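You operate a simulated robot arm through the tools that you are given. There is no shell and no other tool.

You run a simulated robot arm. Do the job below in one go: nothing can be reset, and whatever is moved stays where it is left.

TASK
Put things in order on the low bench top. At the end: the clump of green leaves stands where the black pad stood; the blue scrub block stands on top of the silver tin (marked "TINS"); the black pad stands where the wax jar stood; the wax jar stands where the blue scrub block stood; whatever was shut is shut again. Leave all else as you found it, and nothing knocked over.

The check looks at the end state, three seconds after you hand in, the way a careful person would. Anything else that was tipped, shoved, dropped, spilled or broken makes it a failure.

THE ROBOT
A 6-joint arm with a two-finger gripper, fixed in place. Base frame: the origin is at the foot of the arm, x ahead of it, y to its left, z up; the work surface is at about z = 0. Units: mm, degrees, N and s.
With the tool pointing down near the work surface it reaches from about 180 to 480 mm from the base axis. Its first joint turns from -66.0 to 66.0 degrees. Payload 1.76 kg.
Tool frame: the origin (TCP) lies between the finger pads and is the grasp point; the fingertips stand 29 mm ahead of it; z points along the fingers, y is the line along which they close. The gripper opens to 82 mm; its body begins 58 mm behind the TCP.
Orientation is that of the tool frame in the base frame, as [roll, pitch, yaw] about the fixed x, y, z axes, in that order (R = Rz(yaw) Ry(pitch) Rx(roll)). With the fingers straight down and closing along the base's y, the tool's x points along the base's -x, its y along +y and its z along -z.

THE INTERFACE
- The arm moves only by the tool move_arm. Its argument "increments" is a list of rows, each a list of 2 entries, a list of its own where there are three numbers: the shift along the tool's x, y, z in mm, then the turn, a rotation vector about the tool's x, y, z in degrees. In form: [[[x, y, z], [rx, ry, rz]], ...]. A call has 1 to 20 rows; each row shifts and turns the commanded pose from where the row before left it, along the tool's axes as they then stand. "fingers" is the gripper command, from -1 (fully open) to 1 (shut), values between in proportion, set as the call begins (left out, the last holds). Rows are played at 5 a second. More than 50 mm and 8.6 degrees between two rows, or a gripper value outside its range, and nothing of the call is played. Where a pose cannot be reached the arm comes as near as it can. A force on the tool above 40 N (or 10 N above the force at the start of the call, whichever is more), or a blocked arm, ends the call early, and 0.2 s more pass. The fingers move at their own pace (about 203.5 mm/s each) and stop on an object; they squeeze with about 25 N. The grip force told is the motor's: it shows also when the fingers shut on nothing. Time passes only in rows, and 0.2 s behind the last, so rows that do not move let the fingers close. The reply holds the time, the measured pose of the TCP, the force on the tool along the base axes, the opening and the grip force, in the units named above and with some noise, with the torque about the TCP (base axes, N m) and any sound that the robot's microphone picked up, and new pictures: "views" is both (left out), scene, wrist or none.
- Cameras (640 x 400 px; columns grow to the right, rows downward): "scene" is fixed at [62.1, 335.3, 429.1]; the picture's right is [-0.72, -0.70, 0.00], its down [-0.38, 0.39, -0.84] and it looks along [0.59, -0.60, -0.54] (base axes); focal length 231 px, centre (320, 200). "wrist" rides on the gripper at [79, 4, -90] in the tool frame; the picture's right is [-0.05, 1.00, 0.00], its down [-0.71, -0.04, -0.71] and it looks along [-0.71, -0.04, 0.71] (tool axes); focal length 256 px, centre (320, 200). There is no depth. A picture from a camera that has moved, and an enlarged one, comes with that camera's place and axes in the base frame and with its lens.
- enlarge(camera, box): a new picture of the part [left, top, right, bottom] of that camera's present view, enlarged. No time passes.
- close_job(): hands the job in; it is judged then, once.

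Nothing tells you positions but the pictures and the camera data. Unless the task says otherwise, let go and move clear before handing in.

The tools are called after "Call:" by a JSON object that holds its "api" and its "payload". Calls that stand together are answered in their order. move_arm: Moves the arm, as the interface text tells. Its arguments: {"type":"object","properties":{"increments":{"type":"array","items":{"type":"array"}},"fingers":{"type":"number"},"views":{"type":"string","enum":["both","scene","wrist","none"]}},"required":["increments"]} The other tools are called the same way: enlarge (camera, box) takes an enlarged picture of a part of a camera's view; close_job () hands the job in.

At the start:

```text
t: 0.0
position: [286.9, 66.8, 302.9]
orientation: [180.0, 0.0, 180.0]
force: [0.1, 1.1, 0.3]
torque: [-0.01, -0.01, -0.01]
finger_gap: 81.9
grip_force: 0.0
```

scene: 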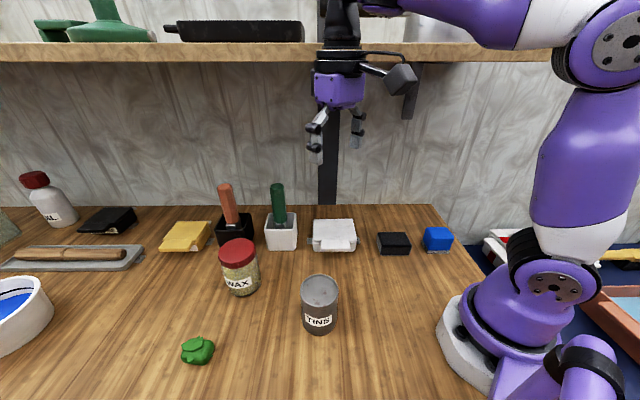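
wrist: 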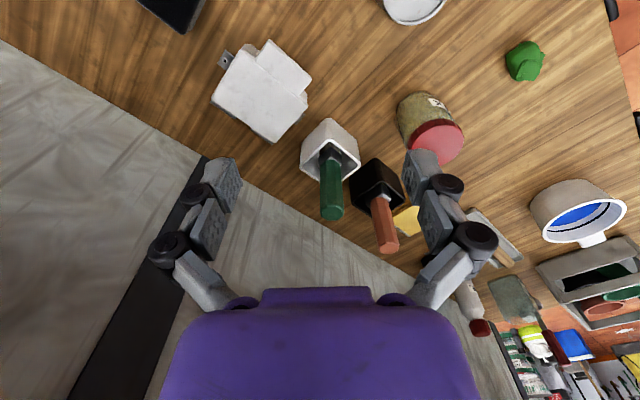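

I see a bench with the wax jar, silver tin, green leaf clump, a black pad (one near the blue block at right, another black thing on the far left), and the blue scrub block. I'll look closer at the items before planning.

Call:
{"api": "enlarge", "payload": {"camera": "scene", "box": [280, 190, 480, 350]}}

Call:
{"api": "enlarge", "payload": {"camera": "scene", "box": [140, 170, 360, 380]}}

Call:
{"api": "enlarge", "payload": {"camera": "scene", "box": [0, 160, 220, 370]}}

Call:
{"api": "enlarge", "payload": {"camera": "wrist", "box": [120, 0, 560, 260]}}

```text
2.50 times, centred on (380, 270) of scene
camera zoom: at [62.1, 335.3, 429.1], right [-0.72, -0.7, 0.0], down [-0.38, 0.39, -0.84], along [0.59, -0.6, -0.54], focal length 577 px, centre (170, 25)
```

zoom: 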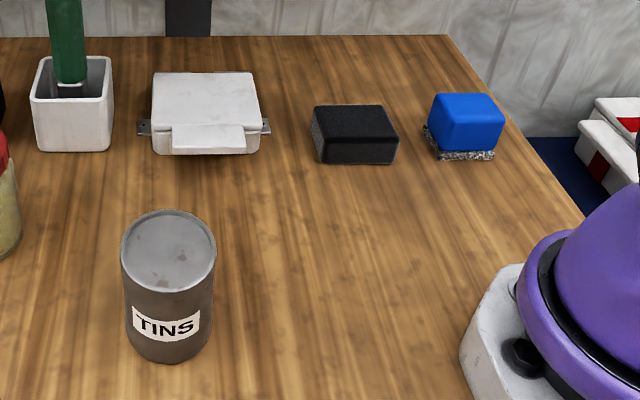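

```text
1.90 times, centred on (250, 275) of scene
camera zoom: at [62.1, 335.3, 429.1], right [-0.72, -0.7, 0.0], down [-0.38, 0.39, -0.84], along [0.59, -0.6, -0.54], focal length 440 px, centre (453, 57)
```

zoom: 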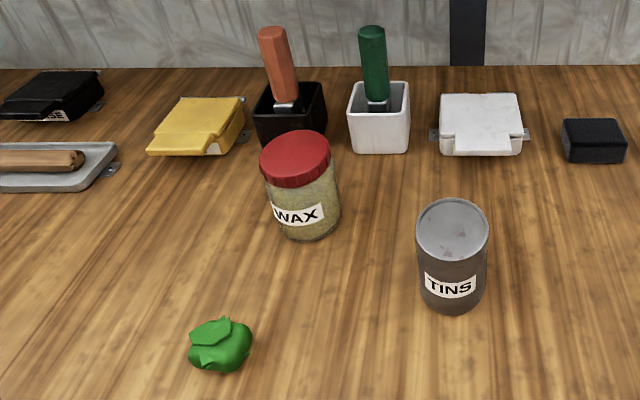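

```text
1.90 times, centred on (110, 265) of scene
camera zoom: at [62.1, 335.3, 429.1], right [-0.72, -0.7, 0.0], down [-0.38, 0.39, -0.84], along [0.59, -0.6, -0.54], focal length 440 px, centre (720, 76)
```

zoom: 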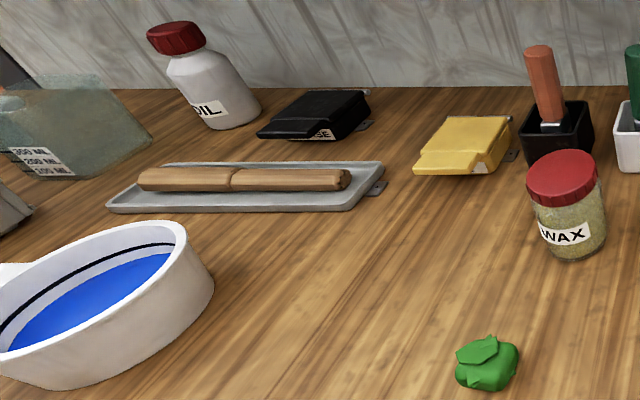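

```text
1.45 times, centred on (340, 130) of wrist
camera zoom: at [207.0, 71.4, 394.1], right [0.05, 1.0, 0.0], down [0.71, -0.04, 0.71], along [0.71, -0.04, -0.71], focal length 372 px, centre (291, 302)
```

zoom: 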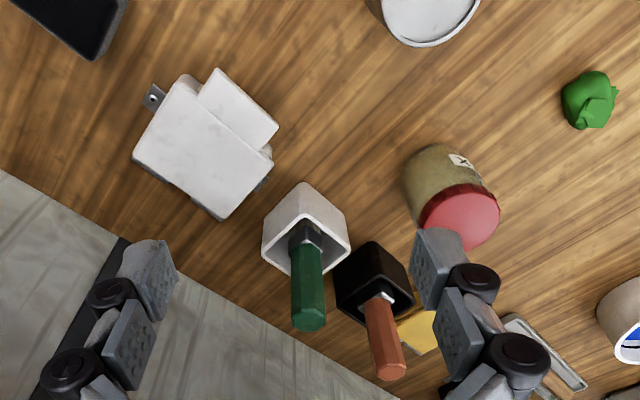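

The scrub block looks to be at about (154, -192), the black pad at (230, -108), the tin at (237, 156), the wax jar at (398, 215) and the leaves at (334, 344). I'll go down below shelf height and look at the scrub block and pad with the wrist camera.

Call:
{"api": "move_arm", "payload": {"increments": [[[0, 0, 43], [0, 0, 0]], [[0, 0, 43], [0, 0, 0]], [[0, 0, 43], [0, 0, 0]], [[16, -36, 0], [0, 0, 8]], [[10.8, -38, 0], [0, 0, 8]], [[5.4, -39, 0], [0, 0, 8]], [[0, -39.4, 0], [0, 0, 8]], [[-5.5, -39, 0], [0, 0, 8]], [[0, 0, 0], [0, 0, 0]]], "fingers": -1}}

```text
t: 2.0
position: [206.0, -114.0, 177.5]
orientation: [179.9, 0.1, 140.0]
force: [0.0, -0.6, 0.5]
torque: [0.03, -0.03, 0.05]
finger_gap: 82.0
grip_force: 0.1
camera wrist: at [148.4, -59.6, 266.1], right [0.68, 0.73, 0.0], down [0.52, -0.48, 0.71], along [0.52, -0.48, -0.71], focal length 256 px, centre (320, 200)
```

scene: 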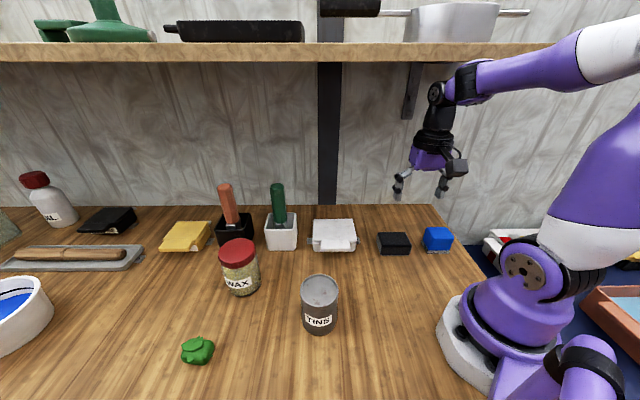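
wrist: 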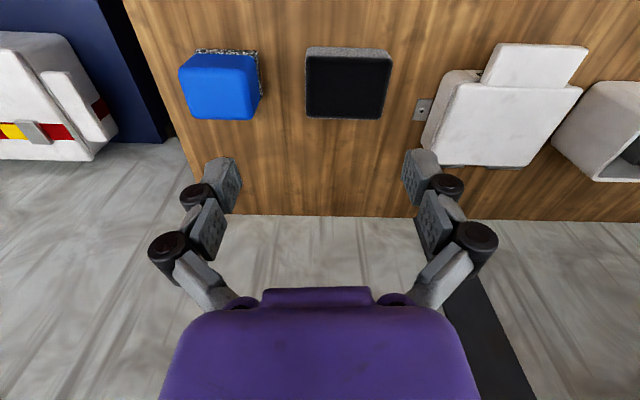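

The scrub block and the pad are now in the wrist view. I'll enlarge them to measure edges.

Call:
{"api": "enlarge", "payload": {"camera": "wrist", "box": [160, 20, 440, 195]}}

Call:
{"api": "enlarge", "payload": {"camera": "scene", "box": [360, 210, 480, 285]}}

```text
2.29 times, centred on (300, 108) of wrist
camera zoom: at [148.4, -59.6, 266.1], right [0.68, 0.73, 0.0], down [0.52, -0.48, 0.71], along [0.52, -0.48, -0.71], focal length 585 px, centre (366, 411)
```

zoom: 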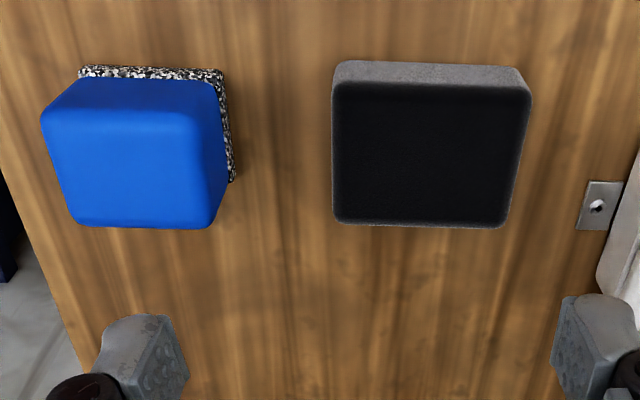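

```text
5.33 times, centred on (420, 248) of scene
camera zoom: at [62.1, 335.3, 429.1], right [-0.72, -0.7, 0.0], down [-0.38, 0.39, -0.84], along [0.59, -0.6, -0.54], focal length 1232 px, centre (-213, -53)
```

zoom: 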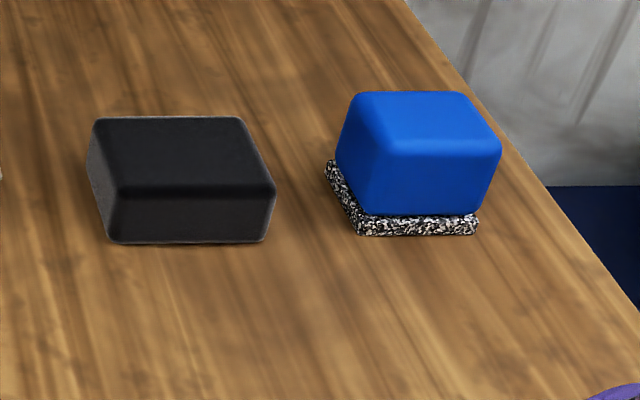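

The scrub block measures about 56×43×52 mm, centred near (155, -188), with its long side along the wall. The pad is about 73×50×34 mm, near (232, -107). I'll move above the scrub block with the fingers lined up along the wall direction.

Call:
{"api": "move_arm", "payload": {"increments": [[[-2.8, -29.8, 0], [0, 0, 0]], [[-2.8, -29.8, 0], [0, 0, 0]], [[-2.9, -29.9, 0], [0, 0, 5.8]], [[0, 0, 25], [0, 0, 0]], [[0, 0, 25], [0, 0, 0]], [[0, 0, 0], [0, 0, 0]]], "fingers": -1}}

```text
t: 3.4
position: [155.1, -187.2, 124.4]
orientation: [-180.0, 0.1, 134.2]
force: [-0.9, -0.5, -0.5]
torque: [-0.04, 0.02, 0.0]
finger_gap: 81.9
grip_force: 0.0
camera wrist: at [103.3, -128.0, 215.0], right [0.75, 0.66, 0.0], down [0.46, -0.53, 0.71], along [0.47, -0.53, -0.71], focal length 256 px, centre (320, 200)
```

scene: 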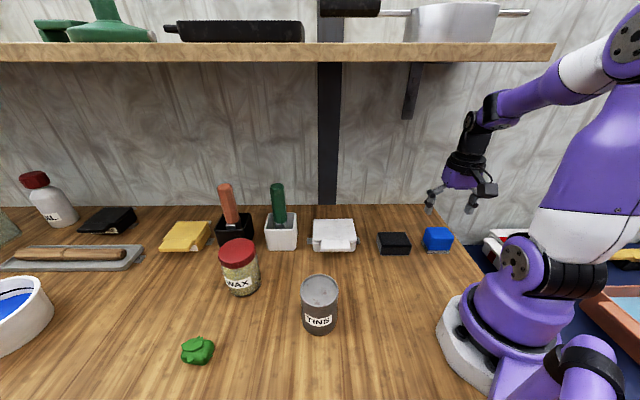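
wrist: 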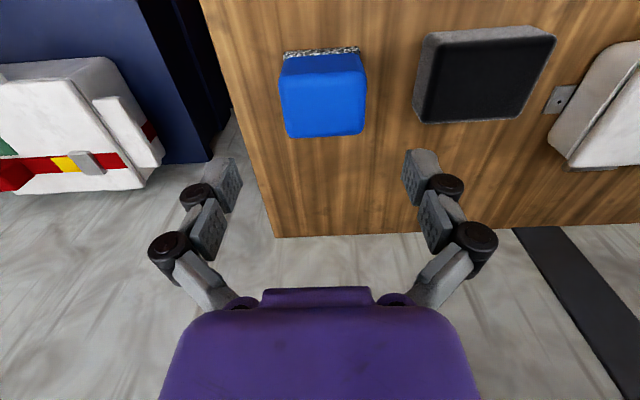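

The block sits centred between the fingers, within about 2 mm. I'll descend around it and check before closing.

Call:
{"api": "move_arm", "payload": {"increments": [[[1.5, 0.5, 25], [0, 0, 0]], [[0, 0, 25], [0, 0, 0]], [[0, 0, 22], [0, 0, 0]], [[0, 0, 18], [0, 0, 0]], [[0, 0, 0], [0, 0, 0]]], "fingers": -1}}

```text
t: 4.6
position: [154.9, -185.9, 34.3]
orientation: [-179.9, 0.0, 134.2]
force: [0.5, 0.1, -0.3]
torque: [0.0, -0.01, -0.01]
finger_gap: 82.2
grip_force: 0.1
camera wrist: at [102.5, -126.6, 125.0], right [0.75, 0.66, 0.0], down [0.46, -0.53, 0.71], along [0.47, -0.53, -0.71], focal length 256 px, centre (320, 200)
```

scene: 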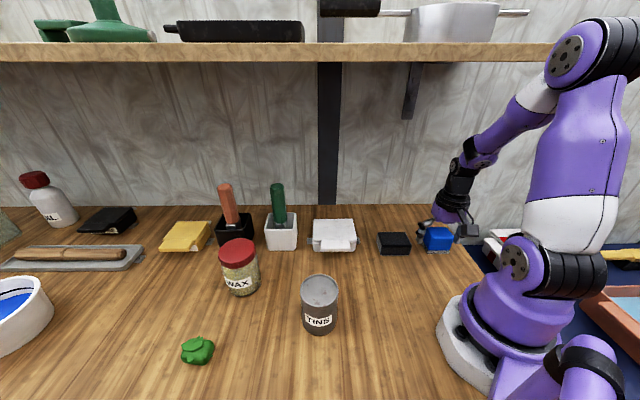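
wrist: 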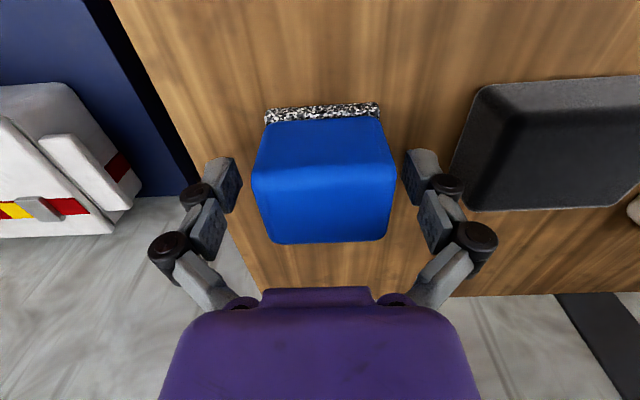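

The block is between the fingers; I'll close on it.

Call:
{"api": "move_arm", "payload": {"increments": [[[0, 0, 0], [0, 0, 0]], [[0, 0, 0], [0, 0, 0]], [[0, 0, 0], [0, 0, 0]]], "fingers": 1, "views": "wrist"}}

```text
t: 5.4
position: [155.5, -186.4, 34.1]
orientation: [179.9, 0.2, 134.3]
force: [11.3, 8.7, 25.1]
torque: [0.41, -0.45, 0.08]
finger_gap: 56.0
grip_force: 25.0
camera wrist: at [103.0, -126.7, 125.4], right [0.75, 0.66, 0.0], down [0.46, -0.53, 0.71], along [0.47, -0.53, -0.7], focal length 256 px, centre (320, 200)
```

wrist: 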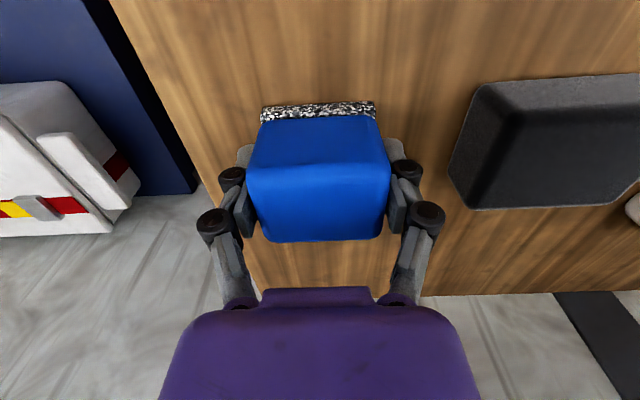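

Grip made at 56 mm, but there's an upward force of 25 N on the tool. I'll lift a few mm gently and watch the force.

Call:
{"api": "move_arm", "payload": {"increments": [[[0, 0, -2], [0, 0, 0]], [[0, 0, -2], [0, 0, 0]], [[0, 0, 0], [0, 0, 0]]], "fingers": 1, "views": "wrist"}}

```text
t: 6.2
position: [154.5, -185.8, 37.8]
orientation: [-180.0, 0.0, 134.2]
force: [-0.3, 0.0, -1.6]
torque: [0.01, -0.02, 0.01]
finger_gap: 55.4
grip_force: 25.0
camera wrist: at [102.4, -126.1, 129.2], right [0.75, 0.66, 0.0], down [0.47, -0.53, 0.71], along [0.47, -0.53, -0.71], focal length 256 px, centre (320, 200)
```

wrist: 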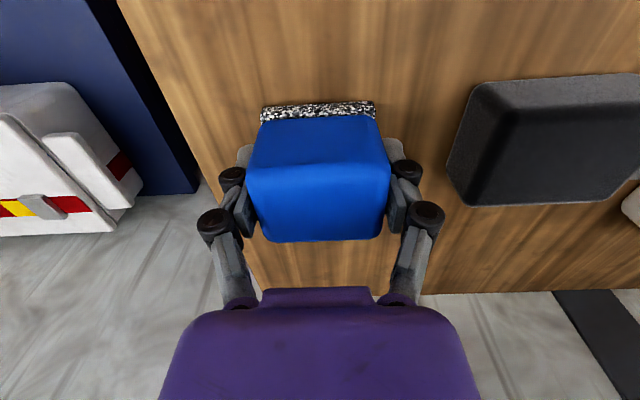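

The block lifts cleanly and the force is back to normal, so the fingertips were just touching the bench when closing. I'll raise it and swing towards the tin at a safe height.

Call:
{"api": "move_arm", "payload": {"increments": [[[0, 0, -30], [0, 0, 0]], [[0, 0, -30], [0, 0, 0]], [[0, 0, -30], [0, 0, 0]], [[0, 0, -30], [0, 0, 0]], [[0, 0, -30], [0, 0, 0]], [[7.7, 39.7, 0], [0, 0, 0]], [[7.7, 39.7, 0], [0, 0, 0]], [[7.7, 39.7, 0], [0, 0, 0]], [[7.7, 39.7, 0], [0, 0, 0]], [[7.7, 39.7, 0], [0, 0, 0]], [[0, 0, 0], [0, 0, 0]]], "fingers": 1, "views": "scene"}}

Call:
{"api": "move_arm", "payload": {"increments": [[[0, 0, 0], [0, 0, -8]], [[0, 0, 0], [0, 0, -8]], [[0, 0, 0], [0, 0, -8]], [[0, 0, 0], [0, 0, -8]], [[0, 0, 0], [0, 0, -8]], [[0, 0, 0], [0, 0, -8]], [[0, 0, 0], [0, 0, -8]], [[0, 0, 0], [0, 0, -8]], [[-5.6, 29.7, 0], [0, 0, 0]], [[-5.6, 29.7, 0], [0, 0, 0]], [[-5.6, 29.7, 0], [0, 0, 0]], [[0, 0, 0], [0, 0, 0]]], "fingers": 1}}

```text
t: 8.6
position: [270.5, -18.5, 188.1]
orientation: [179.9, 0.0, 134.1]
force: [0.2, -0.1, -1.8]
torque: [-0.01, -0.03, -0.01]
finger_gap: 55.5
grip_force: 25.3
```

scene: 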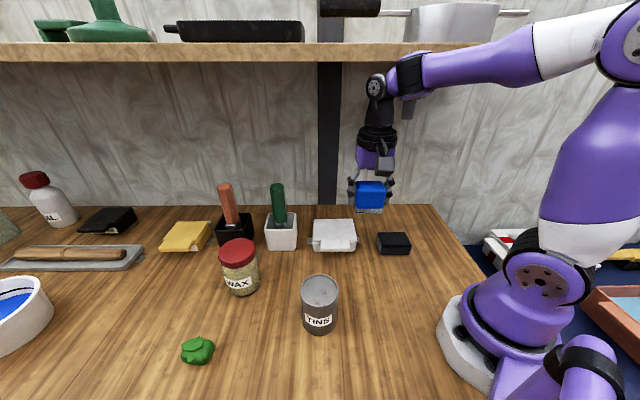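

```text
t: 11.2
position: [258.7, 71.3, 188.4]
orientation: [-179.9, 0.1, -161.7]
force: [-0.2, 0.5, -2.0]
torque: [0.01, 0.01, -0.05]
finger_gap: 55.6
grip_force: 24.4
camera wrist: at [181.7, 50.0, 279.2], right [-0.26, 0.97, 0.0], down [0.68, 0.19, 0.71], along [0.68, 0.18, -0.71], focal length 256 px, centre (320, 200)
```

scene: 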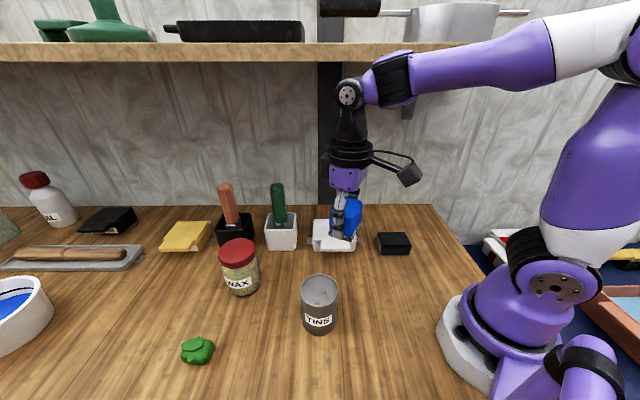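
wrist: 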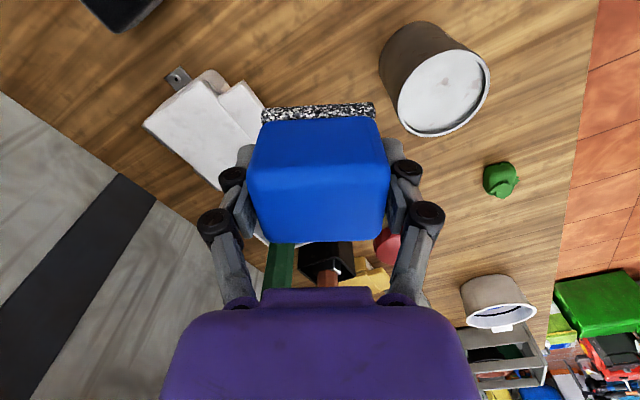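

The tin is in clear view to the right of the held block. I'll enlarge it to locate its top precisely.

Call:
{"api": "enlarge", "payload": {"camera": "wrist", "box": [360, 10, 520, 150]}}

Call:
{"api": "enlarge", "payload": {"camera": "scene", "box": [270, 255, 370, 345]}}

```text
2.86 times, centred on (440, 80) of wrist
camera zoom: at [181.7, 50.0, 279.2], right [-0.26, 0.97, 0.0], down [0.68, 0.19, 0.71], along [0.68, 0.18, -0.71], focal length 731 px, centre (-23, 543)
```

zoom: 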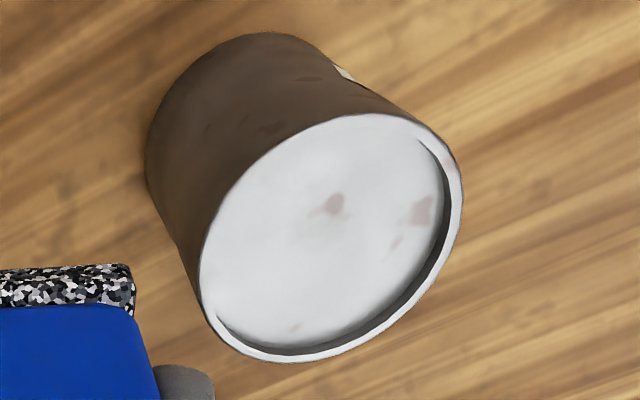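

```text
4.44 times, centred on (320, 300) of scene
camera zoom: at [62.1, 335.3, 429.1], right [-0.72, -0.7, 0.0], down [-0.38, 0.39, -0.84], along [0.59, -0.6, -0.54], focal length 1026 px, centre (320, -244)
```

zoom: 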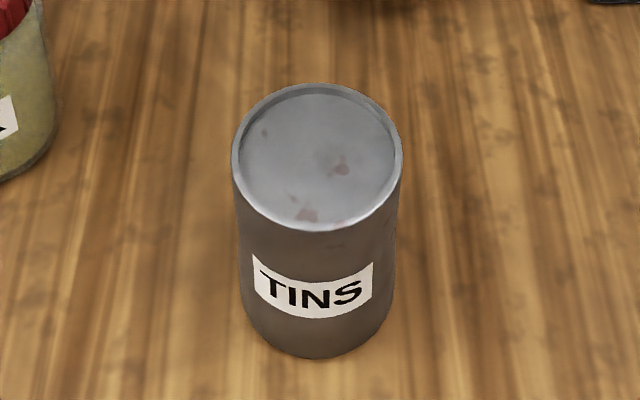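

The tin's top centre is at about (237, 157), with its rim at z≈86. I'll move the block over it and lower it to just above the rim.

Call:
{"api": "move_arm", "payload": {"increments": [[[-1.55, 22.15, 0], [0, 0, 0]], [[-1.55, 22.15, 0], [0, 0, 0]], [[-1.55, 22.15, 0], [0, 0, 0]], [[-1.55, 22.15, 0], [0, 0, 0]], [[0, 0, 20], [0, 0, 0]], [[0, 0, 20], [0, 0, 0]], [[0, 0, 15], [0, 0, 0]], [[0, 0, 0], [0, 0, 0]]], "fingers": 1}}

```text
t: 13.0
position: [237.6, 155.7, 134.0]
orientation: [-180.0, 0.1, -161.8]
force: [0.6, 0.4, -1.1]
torque: [-0.03, 0.01, 0.0]
finger_gap: 55.2
grip_force: 25.3
camera wrist: at [160.4, 135.3, 224.0], right [-0.26, 0.97, 0.0], down [0.68, 0.19, 0.71], along [0.68, 0.18, -0.71], focal length 256 px, centre (320, 200)
```

scene: 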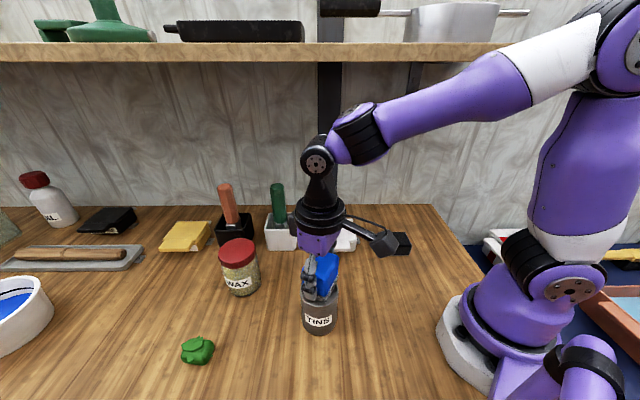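
wrist: 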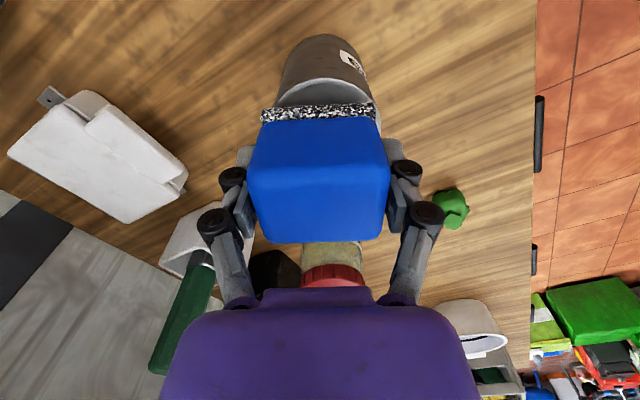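

Call:
{"api": "enlarge", "payload": {"camera": "wrist", "box": [220, 20, 420, 150]}}

Call:
{"api": "enlarge", "payload": {"camera": "scene", "box": [270, 225, 380, 345]}}

```text
3.08 times, centred on (320, 85) of wrist
camera zoom: at [160.4, 135.3, 224.0], right [-0.26, 0.97, 0.0], down [0.68, 0.19, 0.71], along [0.68, 0.18, -0.71], focal length 788 px, centre (320, 554)
```

zoom: 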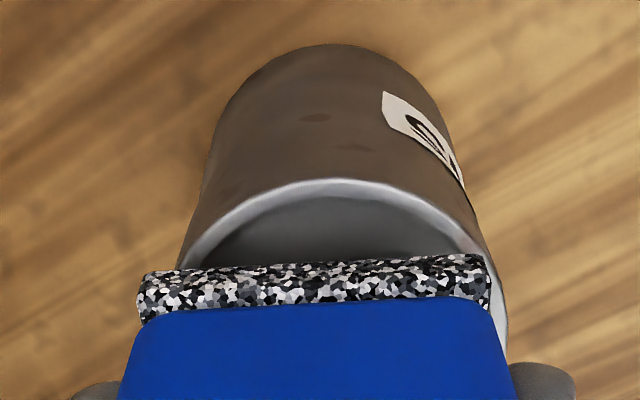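

```text
3.33 times, centred on (325, 285) of scene
camera zoom: at [62.1, 335.3, 429.1], right [-0.72, -0.7, 0.0], down [-0.38, 0.39, -0.84], along [0.59, -0.6, -0.54], focal length 770 px, centre (303, -83)
```

zoom: 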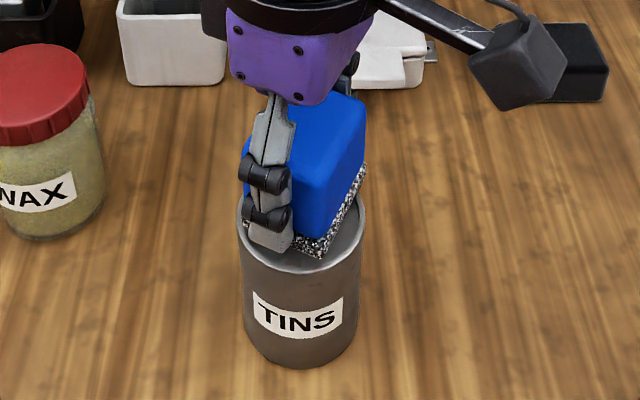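

The tin is off by about 3 mm along the finger line and 2 mm across it, so I'll correct that and lower to near contact.

Call:
{"api": "move_arm", "payload": {"increments": [[[-2, 2.8, 0], [0, 0, 0]], [[0, 0, 5], [0, 0, 0]], [[0, 0, 4], [0, 0, 0]], [[0, 0, 2], [0, 0, 0]], [[0, 0, 0], [0, 0, 0]]], "fingers": 1}}

```text
t: 14.2
position: [238.4, 159.0, 122.5]
orientation: [179.9, 0.3, -161.8]
force: [-1.8, -0.6, 19.7]
torque: [0.6, -0.17, -0.03]
finger_gap: 55.9
grip_force: 25.5
camera wrist: at [161.8, 138.6, 213.6], right [-0.26, 0.97, 0.0], down [0.68, 0.18, 0.71], along [0.69, 0.19, -0.7], focal length 256 px, centre (320, 200)
```

scene: 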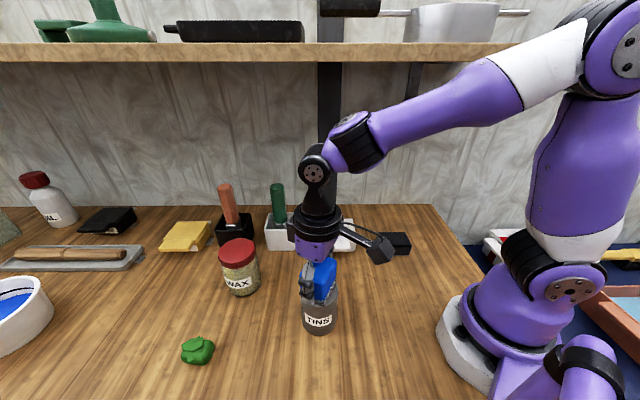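
wrist: 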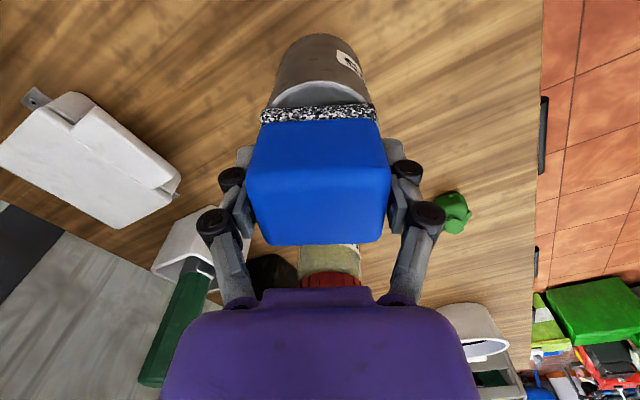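

There's contact at z≈122.5, mostly on the +y side. I'll look closely before letting go.

Call:
{"api": "enlarge", "payload": {"camera": "wrist", "box": [220, 20, 420, 150]}}

Call:
{"api": "enlarge", "payload": {"camera": "scene", "box": [280, 240, 370, 340]}}

```text
3.08 times, centred on (320, 85) of wrist
camera zoom: at [161.8, 138.6, 213.6], right [-0.26, 0.97, 0.0], down [0.68, 0.18, 0.71], along [0.69, 0.19, -0.7], focal length 788 px, centre (320, 554)
```

zoom: 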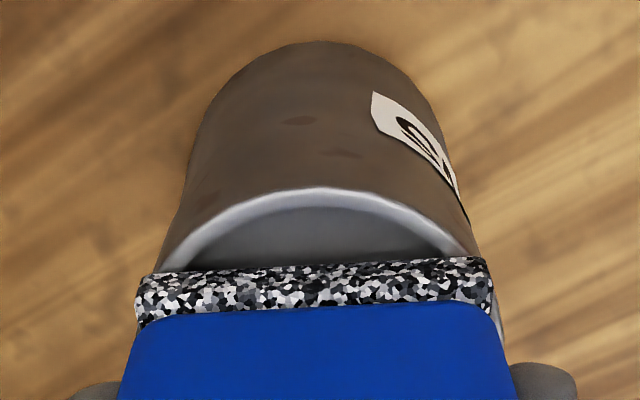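

```text
4.00 times, centred on (325, 290) of scene
camera zoom: at [62.1, 335.3, 429.2], right [-0.72, -0.7, 0.0], down [-0.38, 0.39, -0.84], along [0.59, -0.6, -0.54], focal length 924 px, centre (300, -160)
```

zoom: 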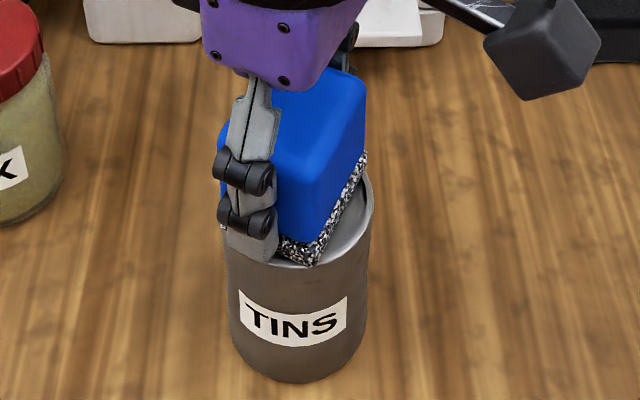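

The block is centred on the tin, but the fingertip is pressing on the rim. I'll back off a little before opening.

Call:
{"api": "move_arm", "payload": {"increments": [[[0, 0, -0.8], [0, 0, 0]], [[0, 0, 0], [0, 0, 0]]], "fingers": 1, "views": "none"}}

```text
t: 14.8
position: [238.4, 159.7, 121.7]
orientation: [-179.9, 0.1, -161.8]
force: [3.7, 0.3, 14.8]
torque: [0.13, -0.36, -0.02]
finger_gap: 55.7
grip_force: 25.1
```

Call:
{"api": "move_arm", "payload": {"increments": [[[0, 0, -0.8], [0, 0, 0]], [[0, 0, 0], [0, 0, 0]]], "fingers": 1, "views": "none"}}

```text
t: 15.4
position: [237.8, 159.6, 124.0]
orientation: [-180.0, 0.1, -161.8]
force: [3.1, 0.9, 4.5]
torque: [0.07, -0.18, 0.0]
finger_gap: 55.5
grip_force: 25.2
```

Call:
{"api": "move_arm", "payload": {"increments": [[[0, 0, -0.5], [0, 0, 0]], [[0, 0, 0], [0, 0, 0]], [[0, 0, 0], [0, 0, 0]]], "fingers": -0.75}}

```text
t: 16.2
position: [238.0, 158.8, 125.3]
orientation: [179.9, -0.1, -161.7]
force: [0.6, 0.2, -0.3]
torque: [0.01, 0.01, 0.02]
finger_gap: 71.9
grip_force: 0.0
camera wrist: at [161.3, 138.7, 215.2], right [-0.26, 0.97, 0.0], down [0.68, 0.19, 0.71], along [0.68, 0.18, -0.71], focal length 256 px, centre (320, 200)
```

scene: 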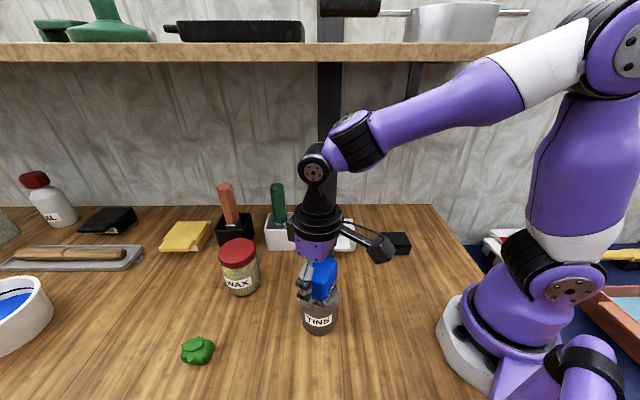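
wrist: 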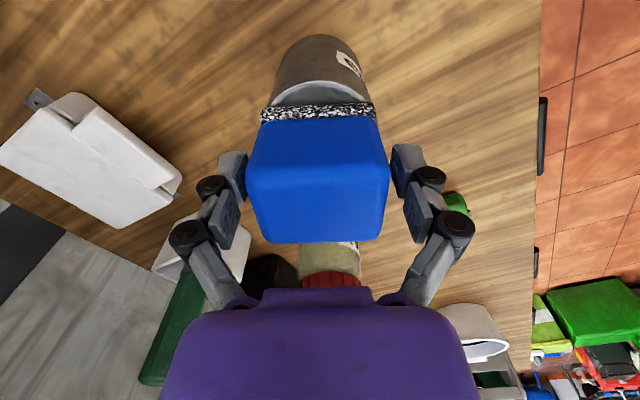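

The block is released and sits on the tin. I'll open fully, rise straight up and take another look.

Call:
{"api": "move_arm", "payload": {"increments": [[[0, 0, 0], [0, 0, 0]], [[0, 0, -15], [0, 0, 0]], [[0, 0, -25], [0, 0, 0]], [[0, 0, -30], [0, 0, 0]], [[0, 0, -30], [0, 0, 0]], [[0, 0, 0], [0, 0, 0]]], "fingers": -1}}

```text
t: 17.6
position: [237.8, 160.0, 224.7]
orientation: [-180.0, 0.1, -161.8]
force: [0.4, -0.9, 0.0]
torque: [0.02, 0.03, -0.01]
finger_gap: 82.1
grip_force: 0.2
camera wrist: at [161.3, 138.5, 315.6], right [-0.26, 0.97, 0.0], down [0.68, 0.19, 0.71], along [0.68, 0.18, -0.71], focal length 256 px, centre (320, 200)
```

scene: 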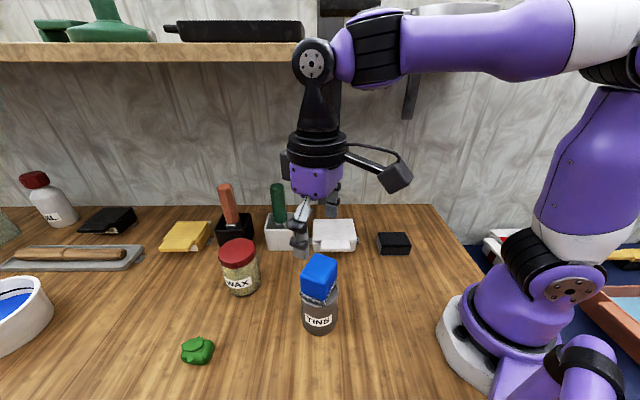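
wrist: 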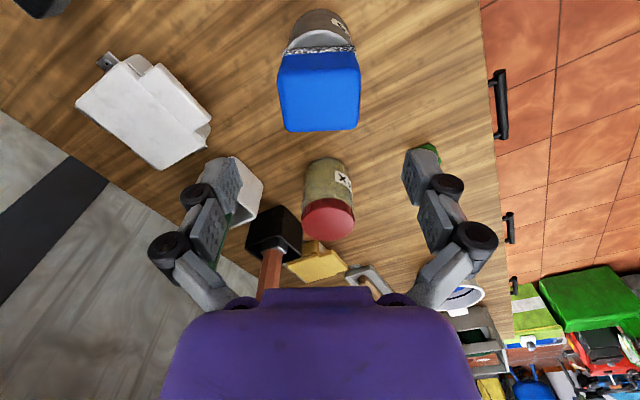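

Call:
{"api": "enlarge", "payload": {"camera": "scene", "box": [275, 235, 365, 345]}}

Call:
{"api": "enlarge", "payload": {"camera": "wrist", "box": [250, 0, 400, 260]}}

```text
3.64 times, centred on (320, 290) of scene
camera zoom: at [62.1, 335.3, 429.1], right [-0.72, -0.7, 0.0], down [-0.38, 0.39, -0.84], along [0.59, -0.6, -0.54], focal length 840 px, centre (320, -127)
```

zoom: 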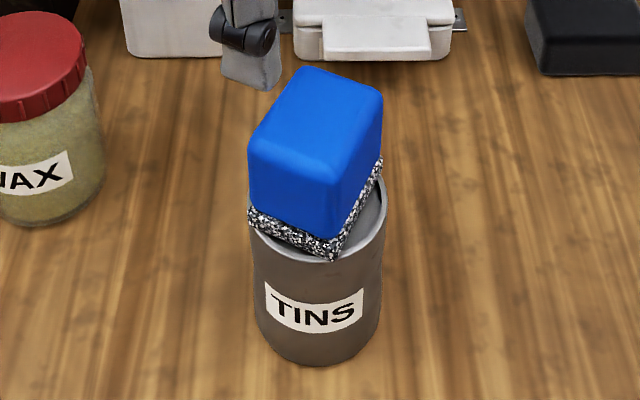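

```text
1.54 times, centred on (325, 130) of wrist
camera zoom: at [161.3, 138.5, 315.6], right [-0.26, 0.97, 0.0], down [0.68, 0.19, 0.71], along [0.68, 0.18, -0.71], focal length 394 px, centre (312, 308)
```

zoom: 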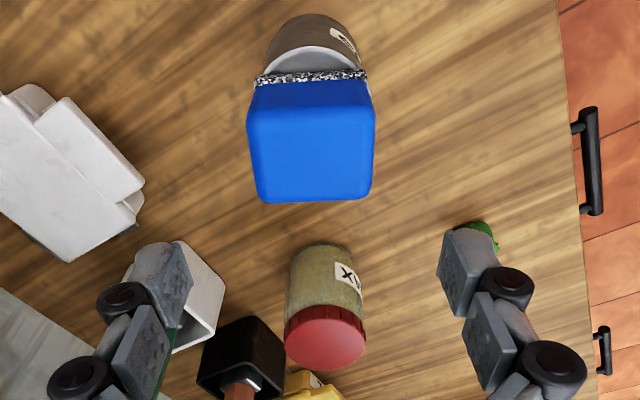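

The block stands squarely on the tin. Now the wax jar: I'll zoom in to pin down its position and height.

Call:
{"api": "enlarge", "payload": {"camera": "scene", "box": [200, 225, 280, 305]}}

Call:
{"api": "enlarge", "payload": {"camera": "scene", "box": [160, 320, 240, 380]}}

```text
5.00 times, centred on (240, 265) of scene
camera zoom: at [62.1, 335.3, 429.1], right [-0.72, -0.7, 0.0], down [-0.38, 0.39, -0.84], along [0.59, -0.6, -0.54], focal length 1154 px, centre (720, -125)
```

zoom: 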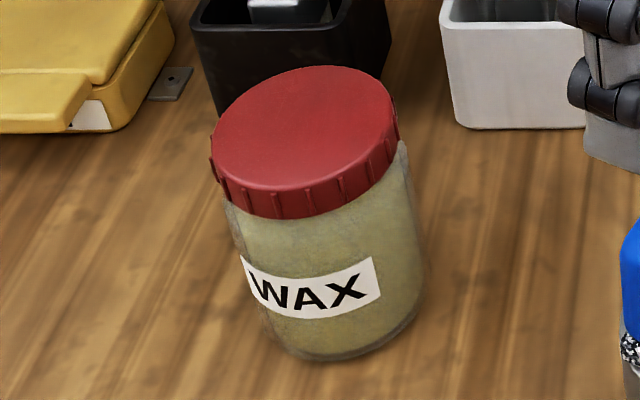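

```text
6.67 times, centred on (200, 350) of scene
camera zoom: at [62.1, 335.3, 429.1], right [-0.72, -0.7, 0.0], down [-0.38, 0.39, -0.84], along [0.59, -0.6, -0.54], focal length 1539 px, centre (1120, -800)
```

zoom: 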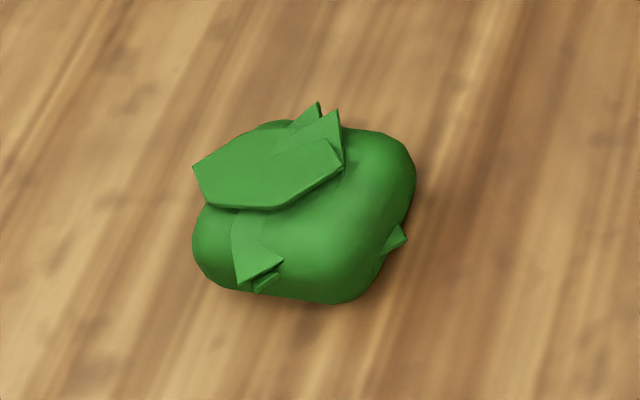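

The jar measures about 70 mm across and 100 mm tall, centred near (409, 214). I'll move above it at a safe height to check alignment.

Call:
{"api": "move_arm", "payload": {"increments": [[[-35.9, -0.44, 0], [0, 0, 0]], [[-35.9, -0.44, 0], [0, 0, 0]], [[-35.9, -0.44, 0], [0, 0, 0]], [[-35.9, -0.44, 0], [0, 0, 0]], [[-35.9, -0.44, 0], [0, 0, 0]], [[0, 0, 15], [0, 0, -4.7]], [[0, 0, 15], [0, 0, -4.7]], [[0, 0, 25], [0, 0, 0]], [[0, 0, 0], [0, 0, 0]]], "fingers": -1}}

```text
t: 19.6
position: [384.2, 205.5, 164.4]
orientation: [-179.9, 0.0, -152.3]
force: [0.4, -0.2, -1.0]
torque: [0.01, 0.0, 0.03]
finger_gap: 81.7
grip_force: 0.1
out of reach, approached as far as the arm can: row 5
camera wrist: at [312.0, 172.5, 253.6], right [-0.42, 0.91, 0.0], down [0.64, 0.29, 0.71], along [0.64, 0.29, -0.71], focal length 256 px, centre (320, 200)
```

scene: 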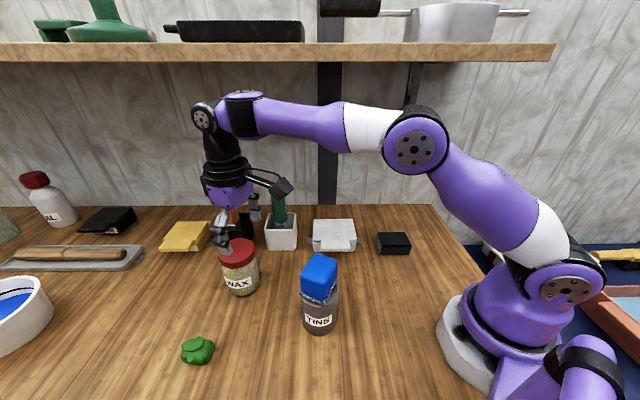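
wrist: 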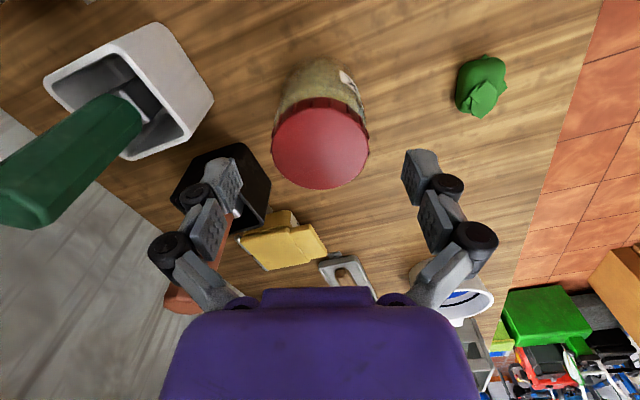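

The jar's lid centre is 26.5 mm further out and 1.5 mm to the side, so about (408, 216). I'll lower slightly and move out over it.

Call:
{"api": "move_arm", "payload": {"increments": [[[0, 0, 17], [0, 0, 0]], [[-13, -0.7, 0], [0, 0, 0]], [[-13, -0.7, 0], [0, 0, 0]], [[0, 0, 0], [0, 0, 0]]], "fingers": -1}}

```text
t: 20.6
position: [407.9, 215.0, 145.6]
orientation: [-180.0, 0.1, -152.3]
force: [0.4, 0.6, -0.1]
torque: [0.02, -0.01, 0.03]
finger_gap: 82.1
grip_force: 0.1
camera wrist: at [335.6, 183.2, 236.9], right [-0.42, 0.91, 0.0], down [0.64, 0.29, 0.71], along [0.64, 0.29, -0.71], focal length 256 px, centre (320, 200)
```

scene: 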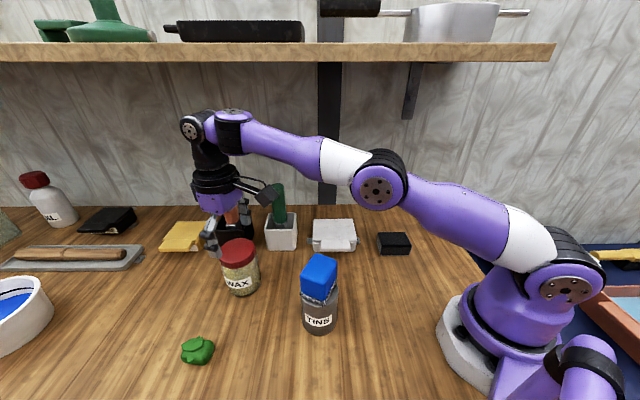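
wrist: 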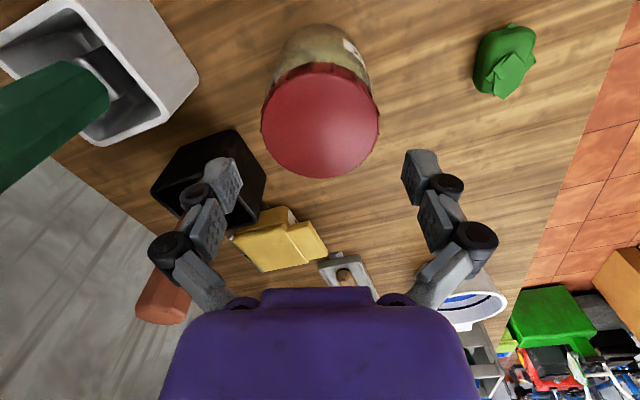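

The jar is centred between the fingers. I'll descend to grip its glass body below the lid.

Call:
{"api": "move_arm", "payload": {"increments": [[[0, 0, 20], [0, 0, 0]], [[0, 0, 20], [0, 0, 0]], [[0, 0, 20], [0, 0, 0]], [[0, 0, 20], [0, 0, 0]], [[0, 0, 15], [0, 0, 0]], [[0, 0, 0], [0, 0, 0]]], "fingers": -1}}

```text
t: 21.9
position: [411.0, 217.7, 58.2]
orientation: [-180.0, 0.8, -152.4]
force: [-1.8, -2.0, 8.7]
torque: [0.1, -0.13, -0.02]
finger_gap: 82.5
grip_force: 0.1
stopped in row 6: the force on the tool passed its limit at 47 N (the readings are from after the stop); the commanded pose is now the measured one
camera wrist: at [337.0, 184.1, 147.6], right [-0.42, 0.91, 0.0], down [0.63, 0.29, 0.72], along [0.65, 0.3, -0.7], focal length 256 px, centre (320, 200)
```

scene: 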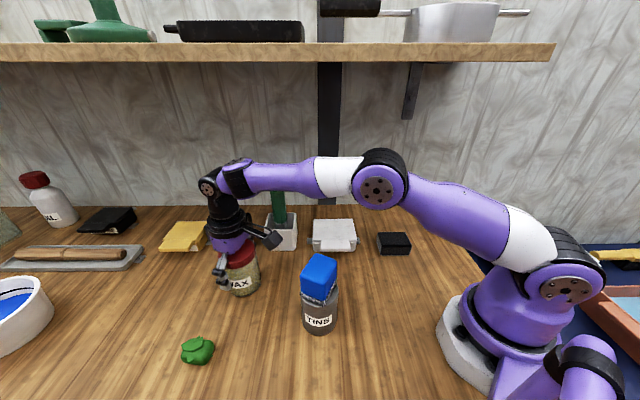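
wrist: 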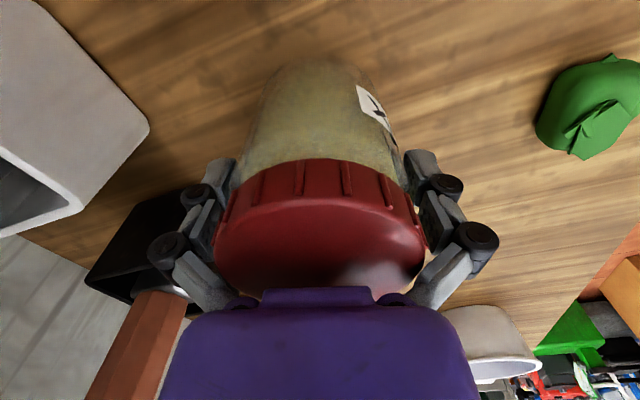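

The palm touched the lid, so the jar is a bit taller than I figured. I'll back up several mm to clear it and check.

Call:
{"api": "move_arm", "payload": {"increments": [[[0, 0, -3], [0, 0, 0]], [[0, 0, -3], [0, 0, 0]], [[0, 0, 0], [0, 0, 0]]], "fingers": -1}}

```text
t: 22.7
position: [409.3, 217.9, 62.5]
orientation: [-179.9, 0.7, -152.4]
force: [-0.4, -0.6, 0.1]
torque: [0.02, -0.01, -0.01]
finger_gap: 82.0
grip_force: 0.1
camera wrist: at [336.8, 184.0, 153.1], right [-0.42, 0.91, 0.0], down [0.64, 0.29, 0.72], along [0.65, 0.3, -0.7], focal length 256 px, centre (320, 200)
```

scene: 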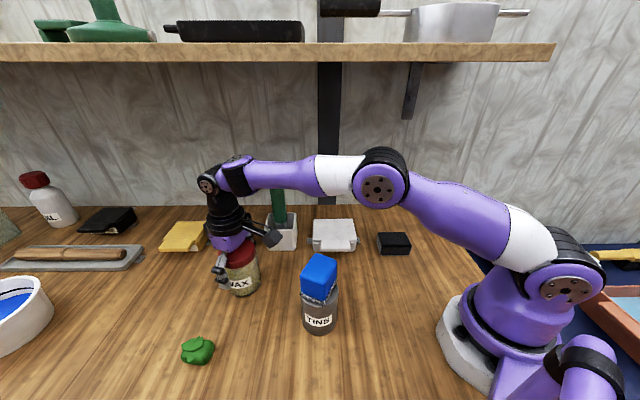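
wrist: 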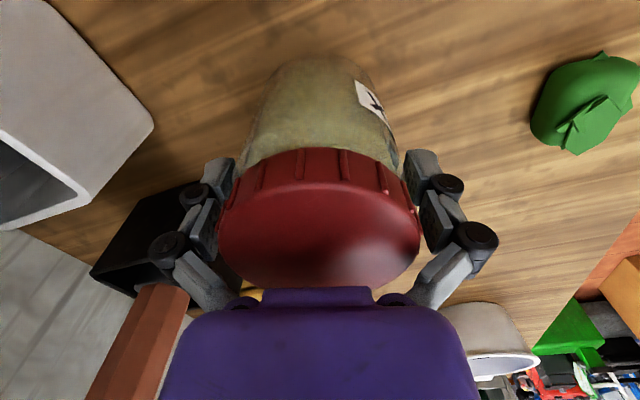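

Clear now with normal forces. The finger pads lie on the glass body below the lid, so I'll level the tool and close.

Call:
{"api": "move_arm", "payload": {"increments": [[[0, 0, 0], [0, 0.7, 0]], [[0, 0, 0], [0, 0, 0]]], "fingers": -1, "views": "none"}}

Call:
{"api": "move_arm", "payload": {"increments": [[[0, 0, 0], [0, 0, 0]], [[0, 0, 0], [0, 0, 0]], [[0, 0, 0], [0, 0, 0]]], "fingers": 1}}

```text
t: 23.3
position: [409.1, 217.6, 62.9]
orientation: [-179.9, -0.1, -152.5]
force: [-0.3, -0.2, 0.8]
torque: [0.01, 0.0, 0.03]
finger_gap: 82.0
grip_force: 0.2
```

```text
t: 24.1
position: [409.8, 218.2, 64.5]
orientation: [180.0, 0.1, -152.5]
force: [2.0, -3.3, 17.9]
torque: [-0.1, -0.02, 0.01]
finger_gap: 71.4
grip_force: 24.8
camera wrist: at [337.9, 184.7, 154.7], right [-0.42, 0.91, 0.0], down [0.64, 0.29, 0.71], along [0.64, 0.29, -0.71], focal length 256 px, centre (320, 200)
```

scene: 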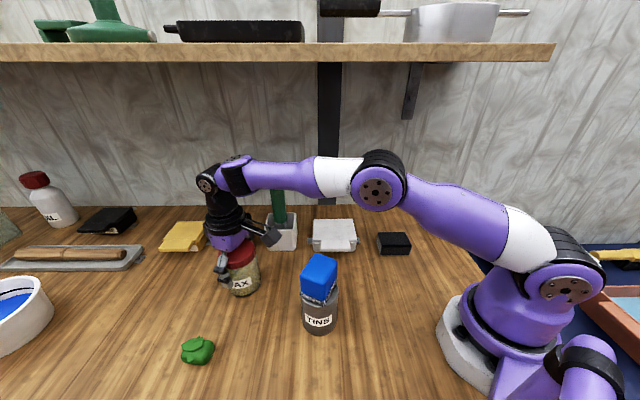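
wrist: 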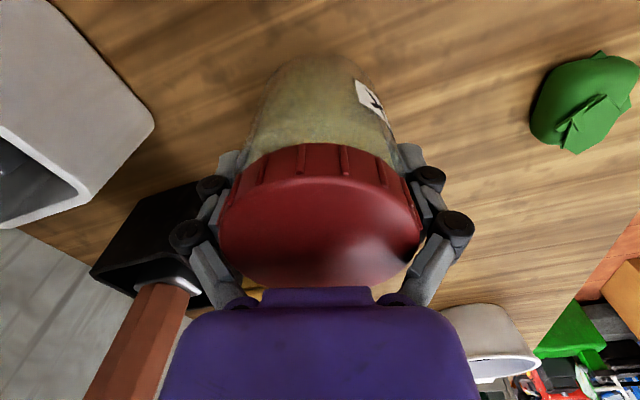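

Gripped at 71 mm. I'll lift a few mm to check the hold.

Call:
{"api": "move_arm", "payload": {"increments": [[[0, 0, -2], [0, 0, 0]], [[0, 0, -3], [0, 0, 0]], [[0, 0, -3], [0, 0, 0]], [[0, 0, 0], [0, 0, 0]]], "fingers": 1}}

```text
t: 25.1
position: [410.7, 217.1, 71.7]
orientation: [180.0, -0.1, -152.4]
force: [0.2, 0.6, -2.0]
torque: [0.01, -0.01, -0.03]
finger_gap: 71.0
grip_force: 25.1
camera wrist: at [337.9, 184.2, 162.1], right [-0.42, 0.91, 0.0], down [0.64, 0.3, 0.71], along [0.64, 0.29, -0.71], focal length 256 px, centre (320, 200)
```

scene: 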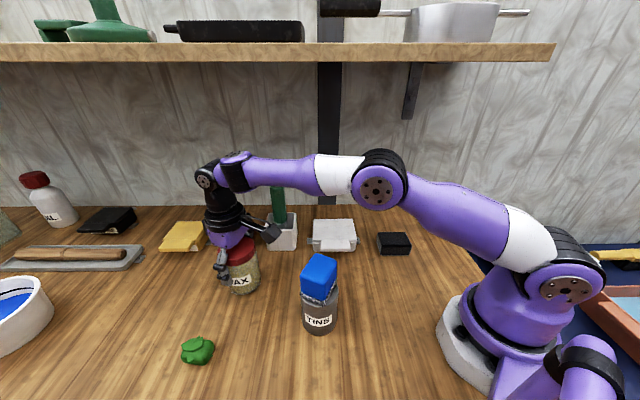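
wrist: 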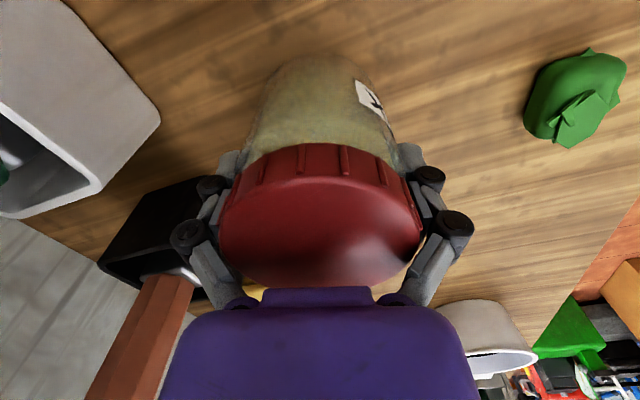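

The jar is held firmly and lifts cleanly. I'll raise it while drawing inward, well clear of the tin stack and the brush handles.

Call:
{"api": "move_arm", "payload": {"increments": [[[0, 0, -20], [0, 0, 0]], [[0, 0, -20], [0, 0, 0]], [[12, 0, -20], [0, 0, 0]], [[14, 0, -22], [0, 0, 0]], [[18, 0, -25], [0, 0, 0]], [[25, 0, -28], [0, 0, 0]], [[30, 0, -25], [0, 0, 0]], [[15, 0, 0], [0, 0, 0]], [[0, 0, 0], [0, 0, 0]]], "fingers": 1}}

```text
t: 27.1
position: [308.8, 164.0, 231.5]
orientation: [-179.9, 0.0, -152.4]
force: [0.3, 0.4, -1.9]
torque: [-0.04, -0.01, -0.01]
finger_gap: 71.1
grip_force: 24.9
camera wrist: at [237.1, 131.8, 321.8], right [-0.42, 0.91, 0.0], down [0.64, 0.29, 0.71], along [0.64, 0.29, -0.71], focal length 256 px, centre (320, 200)
```

scene: 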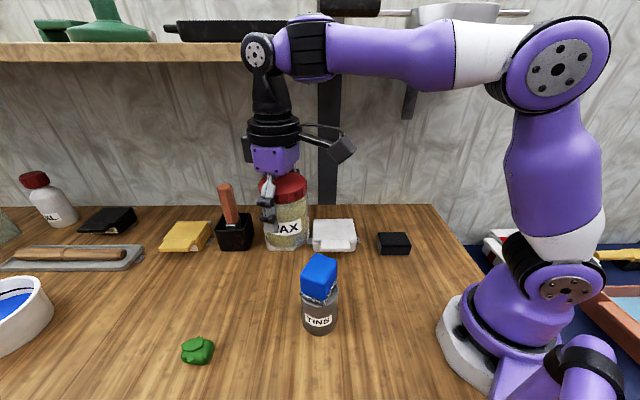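
wrist: 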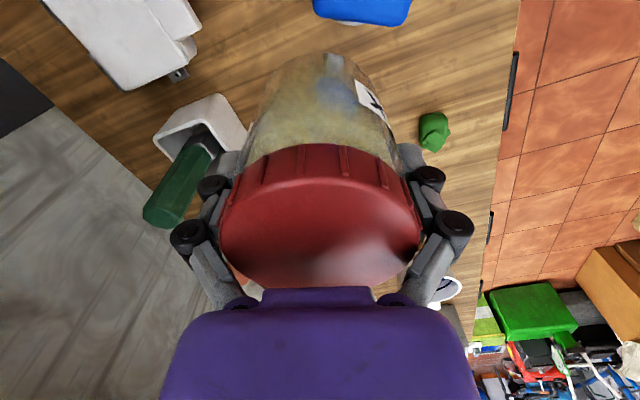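

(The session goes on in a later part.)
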